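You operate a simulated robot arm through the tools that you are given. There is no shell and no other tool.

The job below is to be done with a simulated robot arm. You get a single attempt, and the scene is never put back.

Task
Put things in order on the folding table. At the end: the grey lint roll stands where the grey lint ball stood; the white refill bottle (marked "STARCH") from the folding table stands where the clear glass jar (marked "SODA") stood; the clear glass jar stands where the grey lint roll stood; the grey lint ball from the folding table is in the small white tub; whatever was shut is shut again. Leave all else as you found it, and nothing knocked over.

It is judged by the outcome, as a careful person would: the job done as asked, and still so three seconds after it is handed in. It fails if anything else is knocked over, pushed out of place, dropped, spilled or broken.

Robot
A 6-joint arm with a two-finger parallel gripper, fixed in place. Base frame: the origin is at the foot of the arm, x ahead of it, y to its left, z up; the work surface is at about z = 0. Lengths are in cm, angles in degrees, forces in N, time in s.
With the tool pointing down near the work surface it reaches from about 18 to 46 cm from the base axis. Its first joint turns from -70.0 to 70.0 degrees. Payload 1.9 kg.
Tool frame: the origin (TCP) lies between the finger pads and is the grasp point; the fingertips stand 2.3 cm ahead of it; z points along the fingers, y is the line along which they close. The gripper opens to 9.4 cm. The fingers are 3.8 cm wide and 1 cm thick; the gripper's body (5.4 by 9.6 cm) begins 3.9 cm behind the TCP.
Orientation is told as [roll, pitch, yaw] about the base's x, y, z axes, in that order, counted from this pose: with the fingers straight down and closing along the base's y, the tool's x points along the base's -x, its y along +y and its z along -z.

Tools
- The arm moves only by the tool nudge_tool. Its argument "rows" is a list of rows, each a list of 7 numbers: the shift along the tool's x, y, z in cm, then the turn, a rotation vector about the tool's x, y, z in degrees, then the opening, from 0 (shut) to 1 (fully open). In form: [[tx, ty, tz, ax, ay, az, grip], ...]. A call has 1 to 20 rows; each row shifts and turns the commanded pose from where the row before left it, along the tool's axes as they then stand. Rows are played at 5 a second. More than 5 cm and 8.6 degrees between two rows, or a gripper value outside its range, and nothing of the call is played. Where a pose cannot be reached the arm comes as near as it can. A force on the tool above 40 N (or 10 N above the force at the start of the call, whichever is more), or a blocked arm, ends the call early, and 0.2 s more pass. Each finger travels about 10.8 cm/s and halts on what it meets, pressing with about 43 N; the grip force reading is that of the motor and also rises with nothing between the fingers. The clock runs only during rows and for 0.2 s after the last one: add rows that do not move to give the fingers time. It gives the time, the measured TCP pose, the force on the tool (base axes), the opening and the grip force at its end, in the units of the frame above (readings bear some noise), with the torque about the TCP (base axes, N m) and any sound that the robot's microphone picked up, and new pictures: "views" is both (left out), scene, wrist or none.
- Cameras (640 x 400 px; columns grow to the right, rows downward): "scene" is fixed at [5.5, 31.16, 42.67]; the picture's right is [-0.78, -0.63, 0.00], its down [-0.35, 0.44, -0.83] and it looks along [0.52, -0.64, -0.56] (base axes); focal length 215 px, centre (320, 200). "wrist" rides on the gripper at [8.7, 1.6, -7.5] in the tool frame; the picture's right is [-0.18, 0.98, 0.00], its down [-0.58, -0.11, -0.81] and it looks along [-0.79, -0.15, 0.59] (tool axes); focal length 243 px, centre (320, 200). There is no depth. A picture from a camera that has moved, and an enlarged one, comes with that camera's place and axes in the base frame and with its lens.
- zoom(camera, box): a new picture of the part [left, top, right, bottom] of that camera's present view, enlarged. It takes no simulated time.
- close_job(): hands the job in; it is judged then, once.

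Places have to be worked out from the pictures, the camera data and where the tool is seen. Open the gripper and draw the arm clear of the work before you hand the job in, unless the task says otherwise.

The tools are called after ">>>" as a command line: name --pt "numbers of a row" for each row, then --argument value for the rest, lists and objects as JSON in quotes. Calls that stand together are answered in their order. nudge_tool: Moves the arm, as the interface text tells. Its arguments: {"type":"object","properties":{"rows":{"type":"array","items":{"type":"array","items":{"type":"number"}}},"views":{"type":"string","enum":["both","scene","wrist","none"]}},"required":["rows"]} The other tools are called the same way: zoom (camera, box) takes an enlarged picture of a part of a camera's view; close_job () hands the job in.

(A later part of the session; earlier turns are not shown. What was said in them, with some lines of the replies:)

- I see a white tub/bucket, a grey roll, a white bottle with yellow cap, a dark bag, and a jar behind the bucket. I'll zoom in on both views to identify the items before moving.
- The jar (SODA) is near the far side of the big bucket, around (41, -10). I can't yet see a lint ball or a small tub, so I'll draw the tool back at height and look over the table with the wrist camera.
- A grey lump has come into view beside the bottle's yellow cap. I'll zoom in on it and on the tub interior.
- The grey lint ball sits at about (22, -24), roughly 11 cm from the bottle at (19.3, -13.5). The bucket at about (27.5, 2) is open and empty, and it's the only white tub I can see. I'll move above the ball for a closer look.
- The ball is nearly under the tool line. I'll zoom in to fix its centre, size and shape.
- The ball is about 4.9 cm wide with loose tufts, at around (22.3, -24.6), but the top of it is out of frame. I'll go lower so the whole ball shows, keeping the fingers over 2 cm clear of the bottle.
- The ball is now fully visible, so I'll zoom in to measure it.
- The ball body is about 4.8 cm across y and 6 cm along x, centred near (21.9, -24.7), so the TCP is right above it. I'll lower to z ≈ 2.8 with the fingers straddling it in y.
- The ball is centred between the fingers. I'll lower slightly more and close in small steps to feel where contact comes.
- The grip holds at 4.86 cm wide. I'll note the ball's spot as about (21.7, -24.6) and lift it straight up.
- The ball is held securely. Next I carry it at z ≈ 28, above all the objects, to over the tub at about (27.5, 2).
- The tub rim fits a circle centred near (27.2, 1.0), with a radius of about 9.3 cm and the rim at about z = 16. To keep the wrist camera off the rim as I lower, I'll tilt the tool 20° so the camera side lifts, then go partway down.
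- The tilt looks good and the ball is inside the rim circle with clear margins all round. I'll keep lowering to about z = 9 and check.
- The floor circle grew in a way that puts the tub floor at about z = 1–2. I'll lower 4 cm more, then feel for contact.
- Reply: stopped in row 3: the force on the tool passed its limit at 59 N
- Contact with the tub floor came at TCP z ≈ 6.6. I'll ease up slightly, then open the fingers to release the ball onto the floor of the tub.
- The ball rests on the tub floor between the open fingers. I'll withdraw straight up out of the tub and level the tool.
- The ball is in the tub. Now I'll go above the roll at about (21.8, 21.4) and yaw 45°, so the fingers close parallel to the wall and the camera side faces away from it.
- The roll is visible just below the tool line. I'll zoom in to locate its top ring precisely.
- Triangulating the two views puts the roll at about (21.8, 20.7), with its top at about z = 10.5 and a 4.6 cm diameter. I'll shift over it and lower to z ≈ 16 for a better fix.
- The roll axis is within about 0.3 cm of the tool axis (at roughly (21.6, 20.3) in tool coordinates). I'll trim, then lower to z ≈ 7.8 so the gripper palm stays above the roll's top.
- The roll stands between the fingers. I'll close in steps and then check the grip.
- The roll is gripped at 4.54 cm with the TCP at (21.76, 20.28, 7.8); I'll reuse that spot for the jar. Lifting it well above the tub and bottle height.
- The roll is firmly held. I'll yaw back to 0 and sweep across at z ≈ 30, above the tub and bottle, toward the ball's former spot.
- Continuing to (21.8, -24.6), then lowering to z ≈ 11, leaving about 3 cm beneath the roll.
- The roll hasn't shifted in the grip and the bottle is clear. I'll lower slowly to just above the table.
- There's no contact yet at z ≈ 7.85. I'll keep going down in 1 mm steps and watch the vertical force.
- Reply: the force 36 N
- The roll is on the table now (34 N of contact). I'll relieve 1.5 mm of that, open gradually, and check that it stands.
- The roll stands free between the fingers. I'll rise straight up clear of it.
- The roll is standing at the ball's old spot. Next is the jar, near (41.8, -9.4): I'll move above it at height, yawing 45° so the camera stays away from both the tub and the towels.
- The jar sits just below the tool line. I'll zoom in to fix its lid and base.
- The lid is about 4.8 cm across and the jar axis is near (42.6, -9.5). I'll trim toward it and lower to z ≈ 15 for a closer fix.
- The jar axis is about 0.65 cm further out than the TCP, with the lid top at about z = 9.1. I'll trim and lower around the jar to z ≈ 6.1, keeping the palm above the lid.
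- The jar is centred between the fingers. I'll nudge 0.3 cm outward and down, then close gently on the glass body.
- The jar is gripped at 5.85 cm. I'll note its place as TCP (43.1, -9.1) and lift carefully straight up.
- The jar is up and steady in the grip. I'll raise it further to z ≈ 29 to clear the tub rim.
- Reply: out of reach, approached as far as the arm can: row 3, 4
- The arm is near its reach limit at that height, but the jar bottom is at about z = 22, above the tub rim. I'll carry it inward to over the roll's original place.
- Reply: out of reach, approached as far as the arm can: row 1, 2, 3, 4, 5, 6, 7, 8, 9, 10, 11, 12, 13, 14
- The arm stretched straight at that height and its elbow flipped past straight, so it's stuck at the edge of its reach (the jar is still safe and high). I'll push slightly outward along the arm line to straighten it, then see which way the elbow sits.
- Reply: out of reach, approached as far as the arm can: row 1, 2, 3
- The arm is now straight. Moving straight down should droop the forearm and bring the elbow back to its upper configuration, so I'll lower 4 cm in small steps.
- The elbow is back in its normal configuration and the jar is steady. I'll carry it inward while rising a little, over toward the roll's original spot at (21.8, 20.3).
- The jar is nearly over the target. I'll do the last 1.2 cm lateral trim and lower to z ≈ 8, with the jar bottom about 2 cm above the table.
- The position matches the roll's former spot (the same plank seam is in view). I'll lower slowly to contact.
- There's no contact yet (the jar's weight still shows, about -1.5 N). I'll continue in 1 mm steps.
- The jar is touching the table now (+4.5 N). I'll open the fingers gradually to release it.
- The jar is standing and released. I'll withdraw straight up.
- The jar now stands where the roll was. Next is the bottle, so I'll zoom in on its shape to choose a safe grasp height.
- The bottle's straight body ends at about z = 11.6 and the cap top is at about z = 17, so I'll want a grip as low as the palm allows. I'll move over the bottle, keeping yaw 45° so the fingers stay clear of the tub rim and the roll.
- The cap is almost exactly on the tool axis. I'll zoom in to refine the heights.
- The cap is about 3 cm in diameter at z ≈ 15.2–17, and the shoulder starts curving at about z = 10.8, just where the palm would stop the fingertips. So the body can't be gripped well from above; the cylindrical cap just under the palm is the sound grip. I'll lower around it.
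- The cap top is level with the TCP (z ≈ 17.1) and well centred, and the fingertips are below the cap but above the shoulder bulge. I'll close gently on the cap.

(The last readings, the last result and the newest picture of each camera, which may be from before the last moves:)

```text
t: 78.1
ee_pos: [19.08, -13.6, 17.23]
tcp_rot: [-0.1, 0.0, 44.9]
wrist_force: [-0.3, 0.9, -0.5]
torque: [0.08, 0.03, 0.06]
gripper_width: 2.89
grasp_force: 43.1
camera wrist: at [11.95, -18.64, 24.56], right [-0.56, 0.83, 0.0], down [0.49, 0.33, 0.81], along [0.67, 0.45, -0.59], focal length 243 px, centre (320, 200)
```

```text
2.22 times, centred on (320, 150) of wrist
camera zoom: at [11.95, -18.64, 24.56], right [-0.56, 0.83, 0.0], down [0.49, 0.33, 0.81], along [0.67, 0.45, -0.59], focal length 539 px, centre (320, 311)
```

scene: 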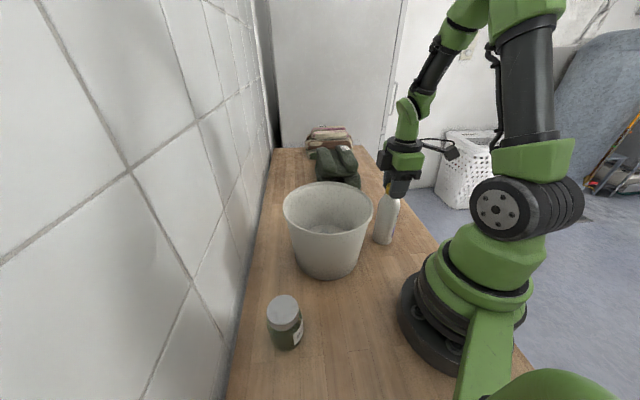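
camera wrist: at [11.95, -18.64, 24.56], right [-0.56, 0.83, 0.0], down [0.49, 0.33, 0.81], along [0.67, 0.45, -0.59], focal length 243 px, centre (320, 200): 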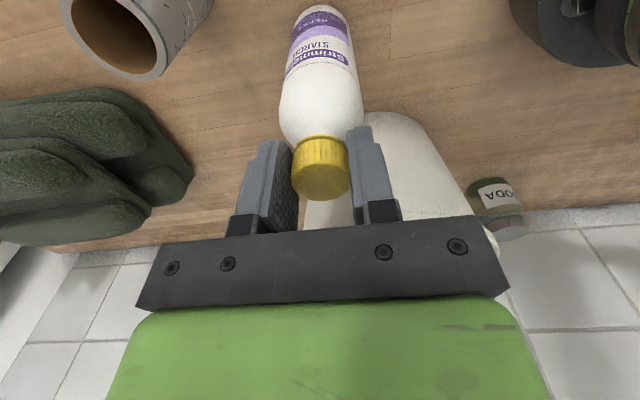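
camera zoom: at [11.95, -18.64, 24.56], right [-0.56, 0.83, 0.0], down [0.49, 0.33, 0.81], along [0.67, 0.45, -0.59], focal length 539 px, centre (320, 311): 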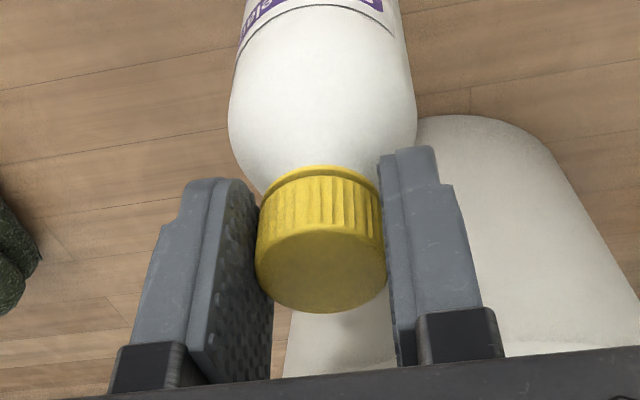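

The cap is gripped at 2.89 cm. I'll test with a 0.6 cm lift and check the weight on the wrist and that the whole bottle rises.

>>> nudge_tool --pt "0 0 -0.2 0 0 0 0.25" --pt "0 0 -0.2 0 0 0 0.25" --pt "0 0 -0.2 0 0 0 0.25" --pt "0 0 0 0 0 0 0.25"

>>> zoom --camera "wrist" --box '[200, 0, 440, 180]'

>>> zoom --camera "scene" --box '[340, 160, 440, 260]'

```text
t: 79.1
ee_pos: [19.19, -13.58, 17.91]
tcp_rot: [-0.2, -0.1, 45.0]
wrist_force: [0.2, 0.1, -1.8]
torque: [0.0, 0.01, -0.02]
gripper_width: 2.87
grasp_force: 43.0
camera wrist: at [11.98, -18.59, 25.22], right [-0.56, 0.83, 0.0], down [0.49, 0.33, 0.81], along [0.67, 0.45, -0.59], focal length 243 px, centre (320, 200)
```

scene: 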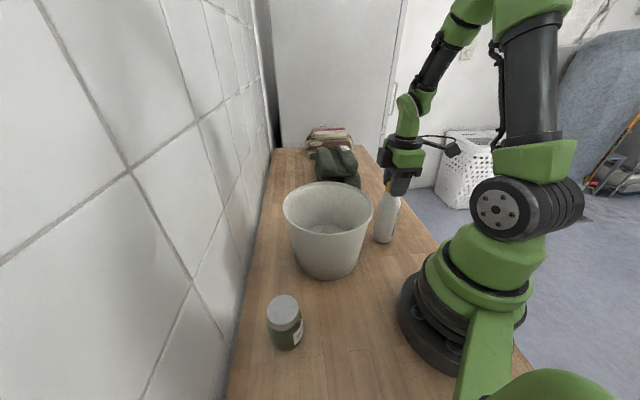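
wrist: 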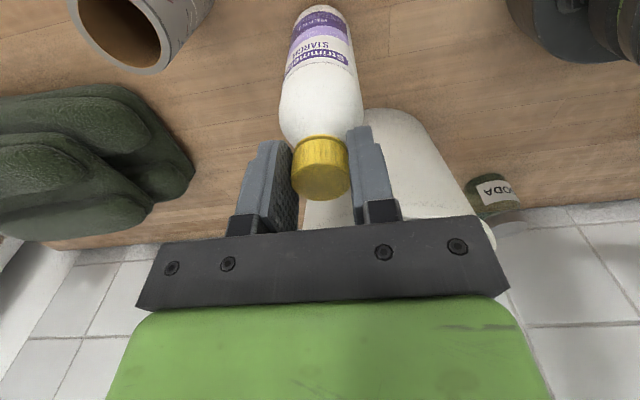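

```text
2.22 times, centred on (320, 90) of wrist
camera zoom: at [11.98, -18.59, 25.22], right [-0.56, 0.83, 0.0], down [0.49, 0.33, 0.81], along [0.67, 0.45, -0.59], focal length 539 px, centre (320, 444)
```

zoom: 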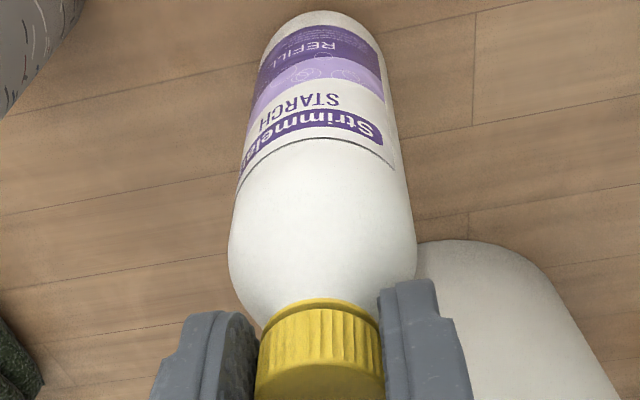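

```text
4.00 times, centred on (390, 210) of scene
camera zoom: at [5.5, 31.16, 42.67], right [-0.78, -0.63, 0.0], down [-0.35, 0.44, -0.83], along [0.52, -0.64, -0.56], focal length 860 px, centre (40, 160)
```

zoom: 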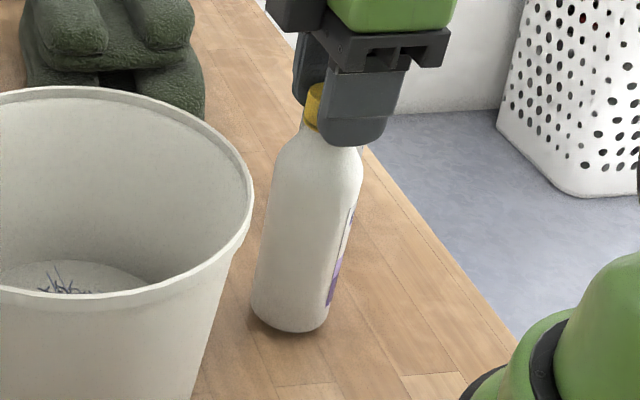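

The whole bottle lifts cleanly (base rising in the scene view, about 1.8 N of weight). I'll raise it about 3 cm more and move along the clear corridor between tub and towels.

>>> nudge_tool --pt "0 0 -0.6 0 0 0 0.25" --pt "0 0 -1.1 0 0 0 0.25" --pt "0 0 -1.1 0 0 0 0.25" --pt "0 0 0 0 0 0 0.25" --pt "-0.6 -0.9 0 0 0 0 0.25" --pt "-1.0 -1.5 0 0 0 0 0.25" --pt "-1.0 -1.5 0 0 0 0 0.25" --pt "-1.0 -1.5 0 0 0 0 0.25" --pt "-1.0 -1.5 0 0 0 0 0.25" --pt "-1.0 -1.5 0 0 0 0 0.25" --pt "-0.5 -0.8 0 0 0 0 0.25" --pt "0 0 0 0 0 0 0.25"

```text
t: 81.7
ee_pos: [29.93, -15.75, 20.62]
tcp_rot: [-0.1, -0.1, 45.0]
wrist_force: [-0.5, -0.1, -3.5]
torque: [0.0, -0.03, 0.01]
gripper_width: 2.9
grasp_force: 43.1
camera wrist: at [22.85, -20.78, 28.03], right [-0.56, 0.83, 0.0], down [0.49, 0.33, 0.81], along [0.67, 0.45, -0.59], focal length 243 px, centre (320, 200)
```

scene: 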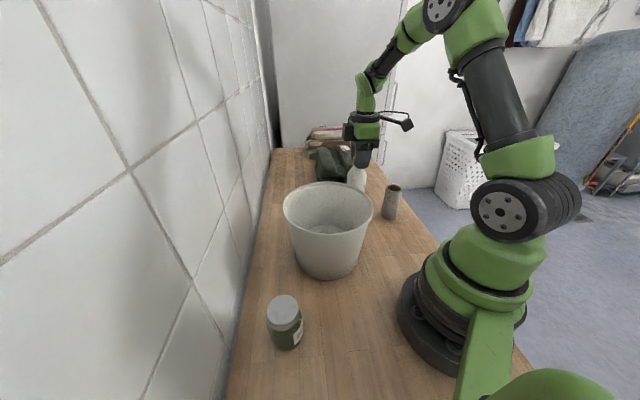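
wrist: 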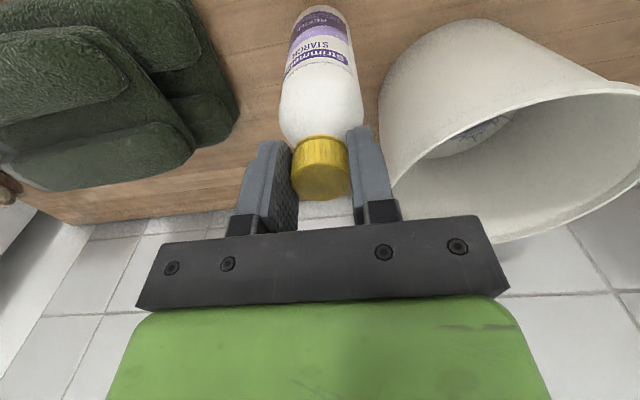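

The bottle hangs straight and the roll is visible standing at the ball's old spot. I'll carry on to over the jar's former place at (43.1, -9.1).

>>> nudge_tool --pt "-0.9 -0.3 0 0 0 0 0.25" --pt "-1.75 -0.57 0 0 0 0 0.25" --pt "-1.75 -0.57 0 0 0 0 0.25" --pt "-1.75 -0.57 0 0 0 0 0.25" --pt "-1.75 -0.57 0 0 0 0 0.25" --pt "-1.75 -0.57 0 0 0 0 0.25" --pt "-1.75 -0.57 0 0 0 0 0.25" --pt "-1.6 -0.5 0 0 0 0 0.25" --pt "-0.97 -0.34 0 0 0 0 0.25" --pt "0 0 0 0 0 0 0.25"

```text
t: 83.9
ee_pos: [43.11, -8.97, 20.8]
tcp_rot: [-0.1, -0.1, 44.8]
wrist_force: [-0.1, 0.5, -2.5]
torque: [-0.01, 0.02, 0.01]
gripper_width: 2.93
grasp_force: 43.2
camera wrist: at [35.88, -14.2, 28.15], right [-0.56, 0.83, 0.0], down [0.49, 0.33, 0.81], along [0.67, 0.45, -0.59], focal length 243 px, centre (320, 200)
```

scene: 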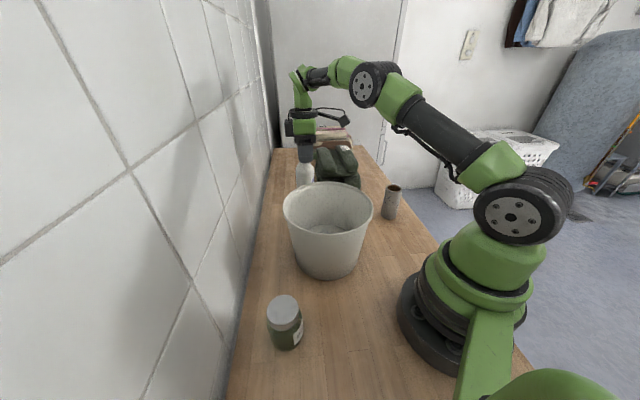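
wrist: 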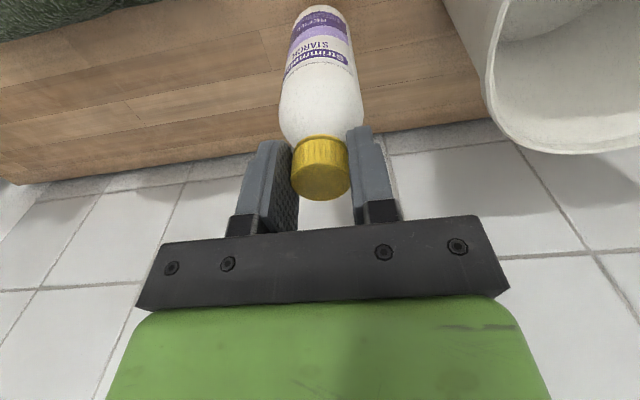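

The bottle is over the target. It stood on the table when the TCP was at z ≈ 17.23, so I'll lower to about 17.6 and then feel for contact.

>>> nudge_tool --pt "0 0 0.8 0 0 0 0.25" --pt "0 0 0.8 0 0 0 0.25" --pt "0 0 0.7 0 0 0 0.25" --pt "0 0 0.5 0 0 0 0.25" --pt "0 0 0.3 0 0 0 0.25" --pt "0 0 0 0 0 0 0.25" --views "wrist"

>>> nudge_tool --pt "0 0 0.15 0 0 0 0.25" --pt "0 0 0 0 0 0 0.25" --views "none"

>>> nudge_tool --pt "0 0 0.1 0 0 0 0.25" --pt "0 0 0 0 0 0 0.25" --views "none"

```text
t: 85.3
ee_pos: [42.95, -9.05, 17.55]
tcp_rot: [-0.1, -0.1, 44.9]
wrist_force: [-1.2, -0.9, -3.5]
torque: [-0.03, 0.01, 0.01]
gripper_width: 2.91
grasp_force: 43.1
camera wrist: at [35.85, -14.12, 24.94], right [-0.56, 0.83, 0.0], down [0.49, 0.33, 0.81], along [0.67, 0.45, -0.59], focal length 243 px, centre (320, 200)
```

wrist: 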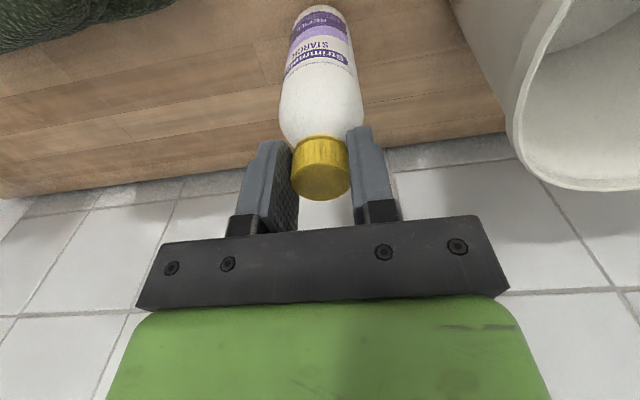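

```text
t: 85.9
ee_pos: [43.01, -9.18, 17.4]
tcp_rot: [-0.1, -0.1, 44.9]
wrist_force: [-0.6, 0.2, -2.4]
torque: [-0.04, 0.02, 0.01]
gripper_width: 2.87
grasp_force: 42.7
```

```text
t: 86.5
ee_pos: [43.11, -9.15, 17.3]
tcp_rot: [-0.1, -0.1, 44.8]
wrist_force: [-0.3, -0.5, -3.6]
torque: [-0.03, 0.0, 0.0]
gripper_width: 2.91
grasp_force: 43.3
```

It's still hanging free at z ≈ 17.3, so I'll continue down 1 mm at a time.

>>> nudge_tool --pt "0 0 0.1 0 0 0 0.25" --pt "0 0 0 0 0 0 0.25" --views "none"

```text
t: 87.1
ee_pos: [43.05, -9.12, 17.28]
tcp_rot: [-0.1, -0.1, 44.9]
wrist_force: [-0.2, 0.1, -2.4]
torque: [0.0, 0.03, 0.0]
gripper_width: 2.88
grasp_force: 43.4
```

>>> nudge_tool --pt "0 0 0.08 0 0 0 0.25" --pt "0 0 0 0 0 0 0.25" --views "none"

```text
t: 87.7
ee_pos: [42.98, -8.92, 17.13]
tcp_rot: [-0.1, -0.1, 44.9]
wrist_force: [-0.5, -0.6, -3.0]
torque: [0.0, -0.02, -0.01]
gripper_width: 2.91
grasp_force: 43.0
```

>>> nudge_tool --pt "0 0 0.08 0 0 0 0.25" --pt "0 0 0 0 0 0 0.25" --views "none"

```text
t: 88.3
ee_pos: [42.98, -9.14, 17.21]
tcp_rot: [-0.1, -0.1, 44.9]
wrist_force: [-2.4, -0.5, 2.9]
torque: [0.07, 0.47, -0.03]
gripper_width: 2.9
grasp_force: 43.1
```

The base is touching the table now (force rose to about +3 N). I'll open the fingers gradually and let the bottle stand.

>>> nudge_tool --pt "0 0 0 0 0 0 0.3" --pt "0 0 0 0 0 0 0.33" --pt "0 0 0 0 0 0 0.38" --pt "0 0 0 0 0 0 0.45" --pt "0 0 0 0 0 0 0.55" --pt "0 0 0 0 0 0 0.65" --pt "0 0 0 0 0 0 0.65"

>>> zoom --camera "wrist" --box '[200, 0, 440, 200]'

```text
t: 89.9
ee_pos: [43.05, -9.07, 17.21]
tcp_rot: [-0.1, -0.1, 44.9]
wrist_force: [0.8, -0.1, -0.8]
torque: [-0.01, -0.07, 0.0]
gripper_width: 6.12
grasp_force: 0.0
camera wrist: at [35.85, -14.13, 24.53], right [-0.56, 0.83, 0.0], down [0.49, 0.33, 0.81], along [0.67, 0.45, -0.59], focal length 243 px, centre (320, 200)
```

scene: 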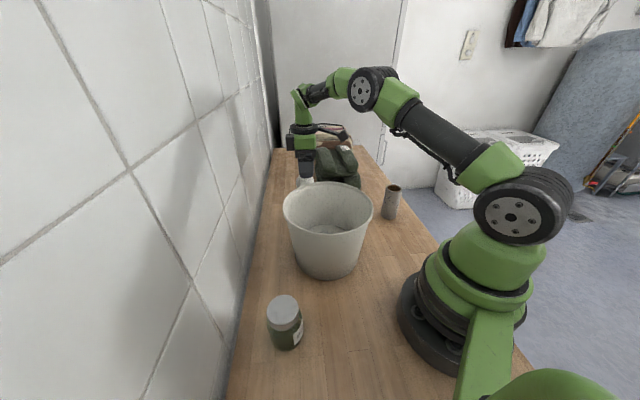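
wrist: 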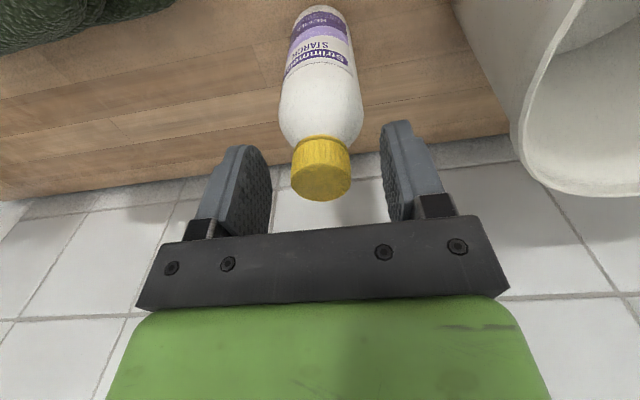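

```text
2.00 times, centred on (320, 100) of wrist
camera zoom: at [35.85, -14.13, 24.53], right [-0.56, 0.83, 0.0], down [0.49, 0.33, 0.81], along [0.67, 0.45, -0.59], focal length 485 px, centre (320, 400)
```

zoom: 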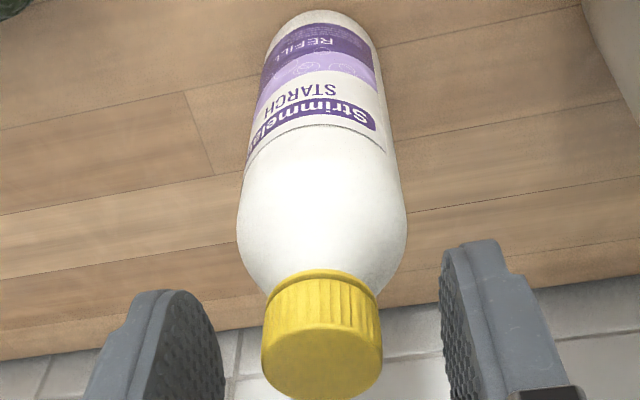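

The bottle stands upright and free. I'll rise 5.5 cm to clear the cap, then pull inward before going higher, so the elbow doesn't straighten again.

>>> nudge_tool --pt "0 0 -0.8 0 0 0 0.65" --pt "0 0 -1.2 0 0 0 0.65" --pt "0 0 -1.2 0 0 0 0.65" --pt "0 0 -1.2 0 0 0 0.65" --pt "0 0 -1.1 0 0 0 0.65" --pt "0 0 0 0 0 0 0.65" --pt "1.0 1.6 0 0 0 0 0.65" --pt "1.0 1.6 0 0 0 0 0.65" --pt "1.0 1.6 -0.5 0 0 0 0.65" --pt "1.0 1.6 -1.5 0 0 0 0.65" --pt "1.0 1.6 -2 0 0 0 0.65" --pt "1.0 1.6 -2 0 0 0 0.65" --pt "0 0 -2 0 0 0 0.65" --pt "0 0 0 0 0 0 0.65"

```text
t: 92.9
ee_pos: [31.81, -6.64, 30.48]
tcp_rot: [-0.2, -0.1, 44.9]
wrist_force: [-1.0, 1.8, -0.1]
torque: [0.02, -0.02, -0.01]
gripper_width: 6.1
grasp_force: 0.0
camera wrist: at [24.69, -11.68, 37.87], right [-0.56, 0.83, 0.0], down [0.49, 0.33, 0.81], along [0.67, 0.45, -0.59], focal length 243 px, centre (320, 200)
```

scene: 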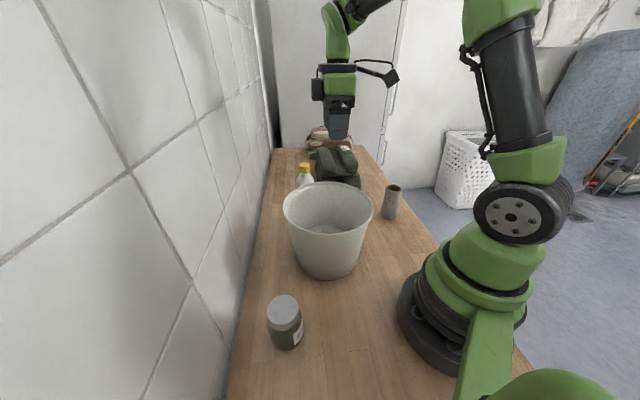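
wrist: 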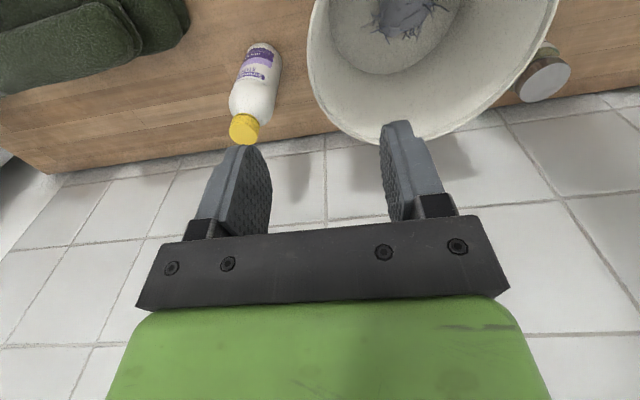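

Everything is standing. I'll return to the starting pose (yaw 0, gripper open) to compare against the first pictures and check placements.

>>> nudge_tool --pt "0 0 -0.6 0 0 7.5 0.8" --pt "0 0 -0.6 0 0 7.5 1" --pt "0 0 -0.6 0 0 7.5 1" --pt "0 0 -0.6 0 0 7.5 1" --pt "0 0 -0.6 0 0 7.5 1" --pt "0 0 -0.4 0 0 7.4 1" --pt "0 0 0 0 0 0 1"

>>> zoom --camera "wrist" --box '[260, 0, 580, 200]'

>>> zoom --camera "scene" --box '[220, 100, 460, 250]'

>>> zoom --camera "wrist" --box '[60, 0, 380, 200]'

```text
t: 94.5
ee_pos: [32.04, -6.62, 34.04]
tcp_rot: [0.1, -0.1, 0.0]
wrist_force: [0.0, 0.0, -0.4]
torque: [-0.02, 0.01, 0.03]
gripper_width: 9.39
grasp_force: 0.0
camera wrist: at [23.42, -5.0, 41.36], right [0.19, 0.98, 0.0], down [0.58, -0.11, 0.81], along [0.79, -0.15, -0.59], focal length 243 px, centre (320, 200)
```

scene: 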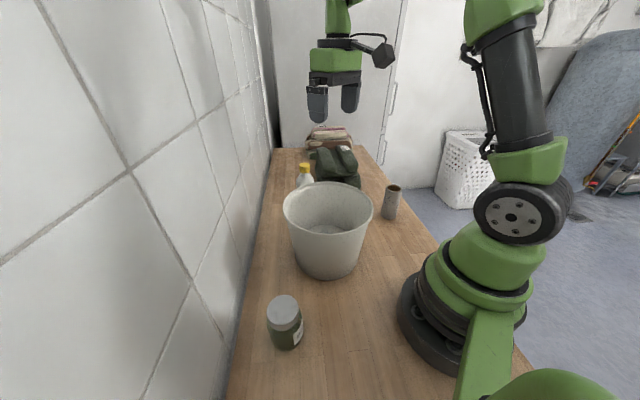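
wrist: 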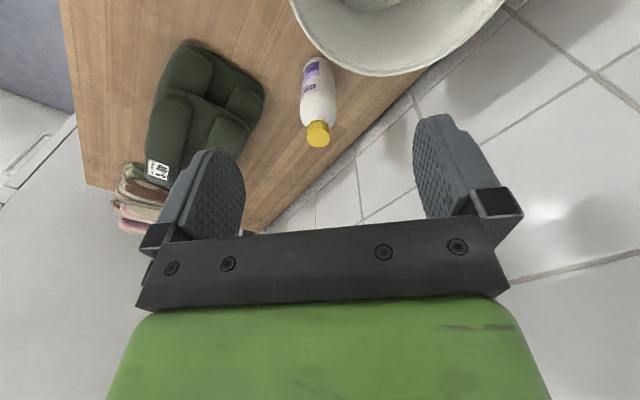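

```text
2.00 times, centred on (420, 100) of wrist
camera zoom: at [23.42, -5.0, 41.36], right [0.19, 0.98, 0.0], down [0.58, -0.11, 0.81], along [0.79, -0.15, -0.59], focal length 485 px, centre (120, 400)
```

zoom: 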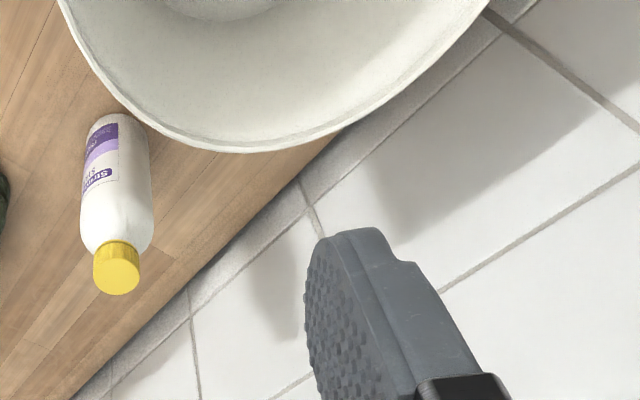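

```text
2.67 times, centred on (340, 175) of scene
camera zoom: at [5.5, 31.16, 42.67], right [-0.78, -0.63, 0.0], down [-0.35, 0.44, -0.83], along [0.52, -0.64, -0.56], focal length 574 px, centre (267, 267)
```

zoom: 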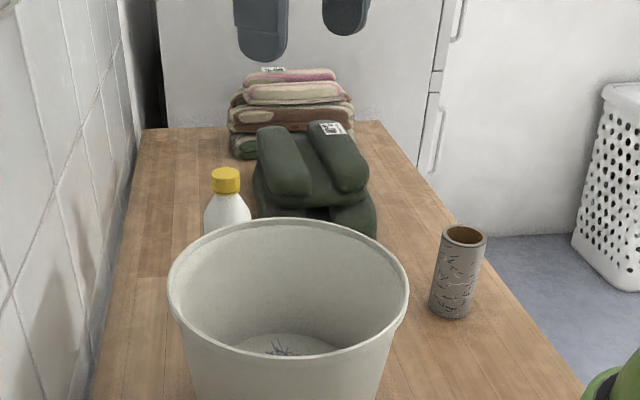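

```text
2.00 times, centred on (220, 100) of wrist
camera zoom: at [23.42, -5.0, 41.36], right [0.19, 0.98, 0.0], down [0.58, -0.11, 0.81], along [0.79, -0.15, -0.59], focal length 485 px, centre (520, 400)
```

zoom: 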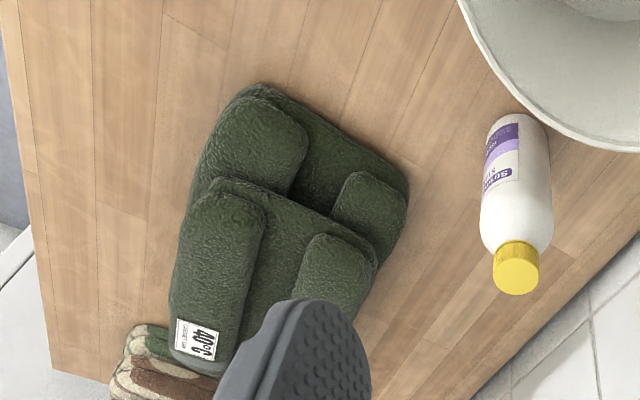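

The final views match the task. The lint ball is in the tub, the roll stands at the ball's spot, and the SODA jar is at the roll's spot. The STARCH bottle stands upright at the jar's spot with its cap on. The tub and towels haven't moved. The gripper is open and the arm is clear, so I'm handing the job in.

>>> close_job

```text
The job is handed in.
```

The rearrangement on the folding table is done and handed in. I checked it in the final pictures; the result of the judging isn't known yet.

- **Lint ball:** it is inside the white tub, lowered to the floor of the tub before release. The bucket-sized tub was the only white tub I could find on the table, so I took it to be the "small white tub".
- **Lint roll:** it stands upright where the lint ball was.
- **SODA jar:** it stands where the roll was, with its lid on.
- **STARCH bottle:** it stands upright where the jar was, with its cap on. I lifted it by the cap because the gripper couldn't reach the straight part of the body from above.

While I carried the jar, the arm over-stretched and stuck for a few seconds. I freed it without losing the jar, and nothing was touched.

The tub and the towels look unmoved compared with the first pictures. I opened nothing, so nothing needed shutting. The gripper is open and the arm is clear of the table.
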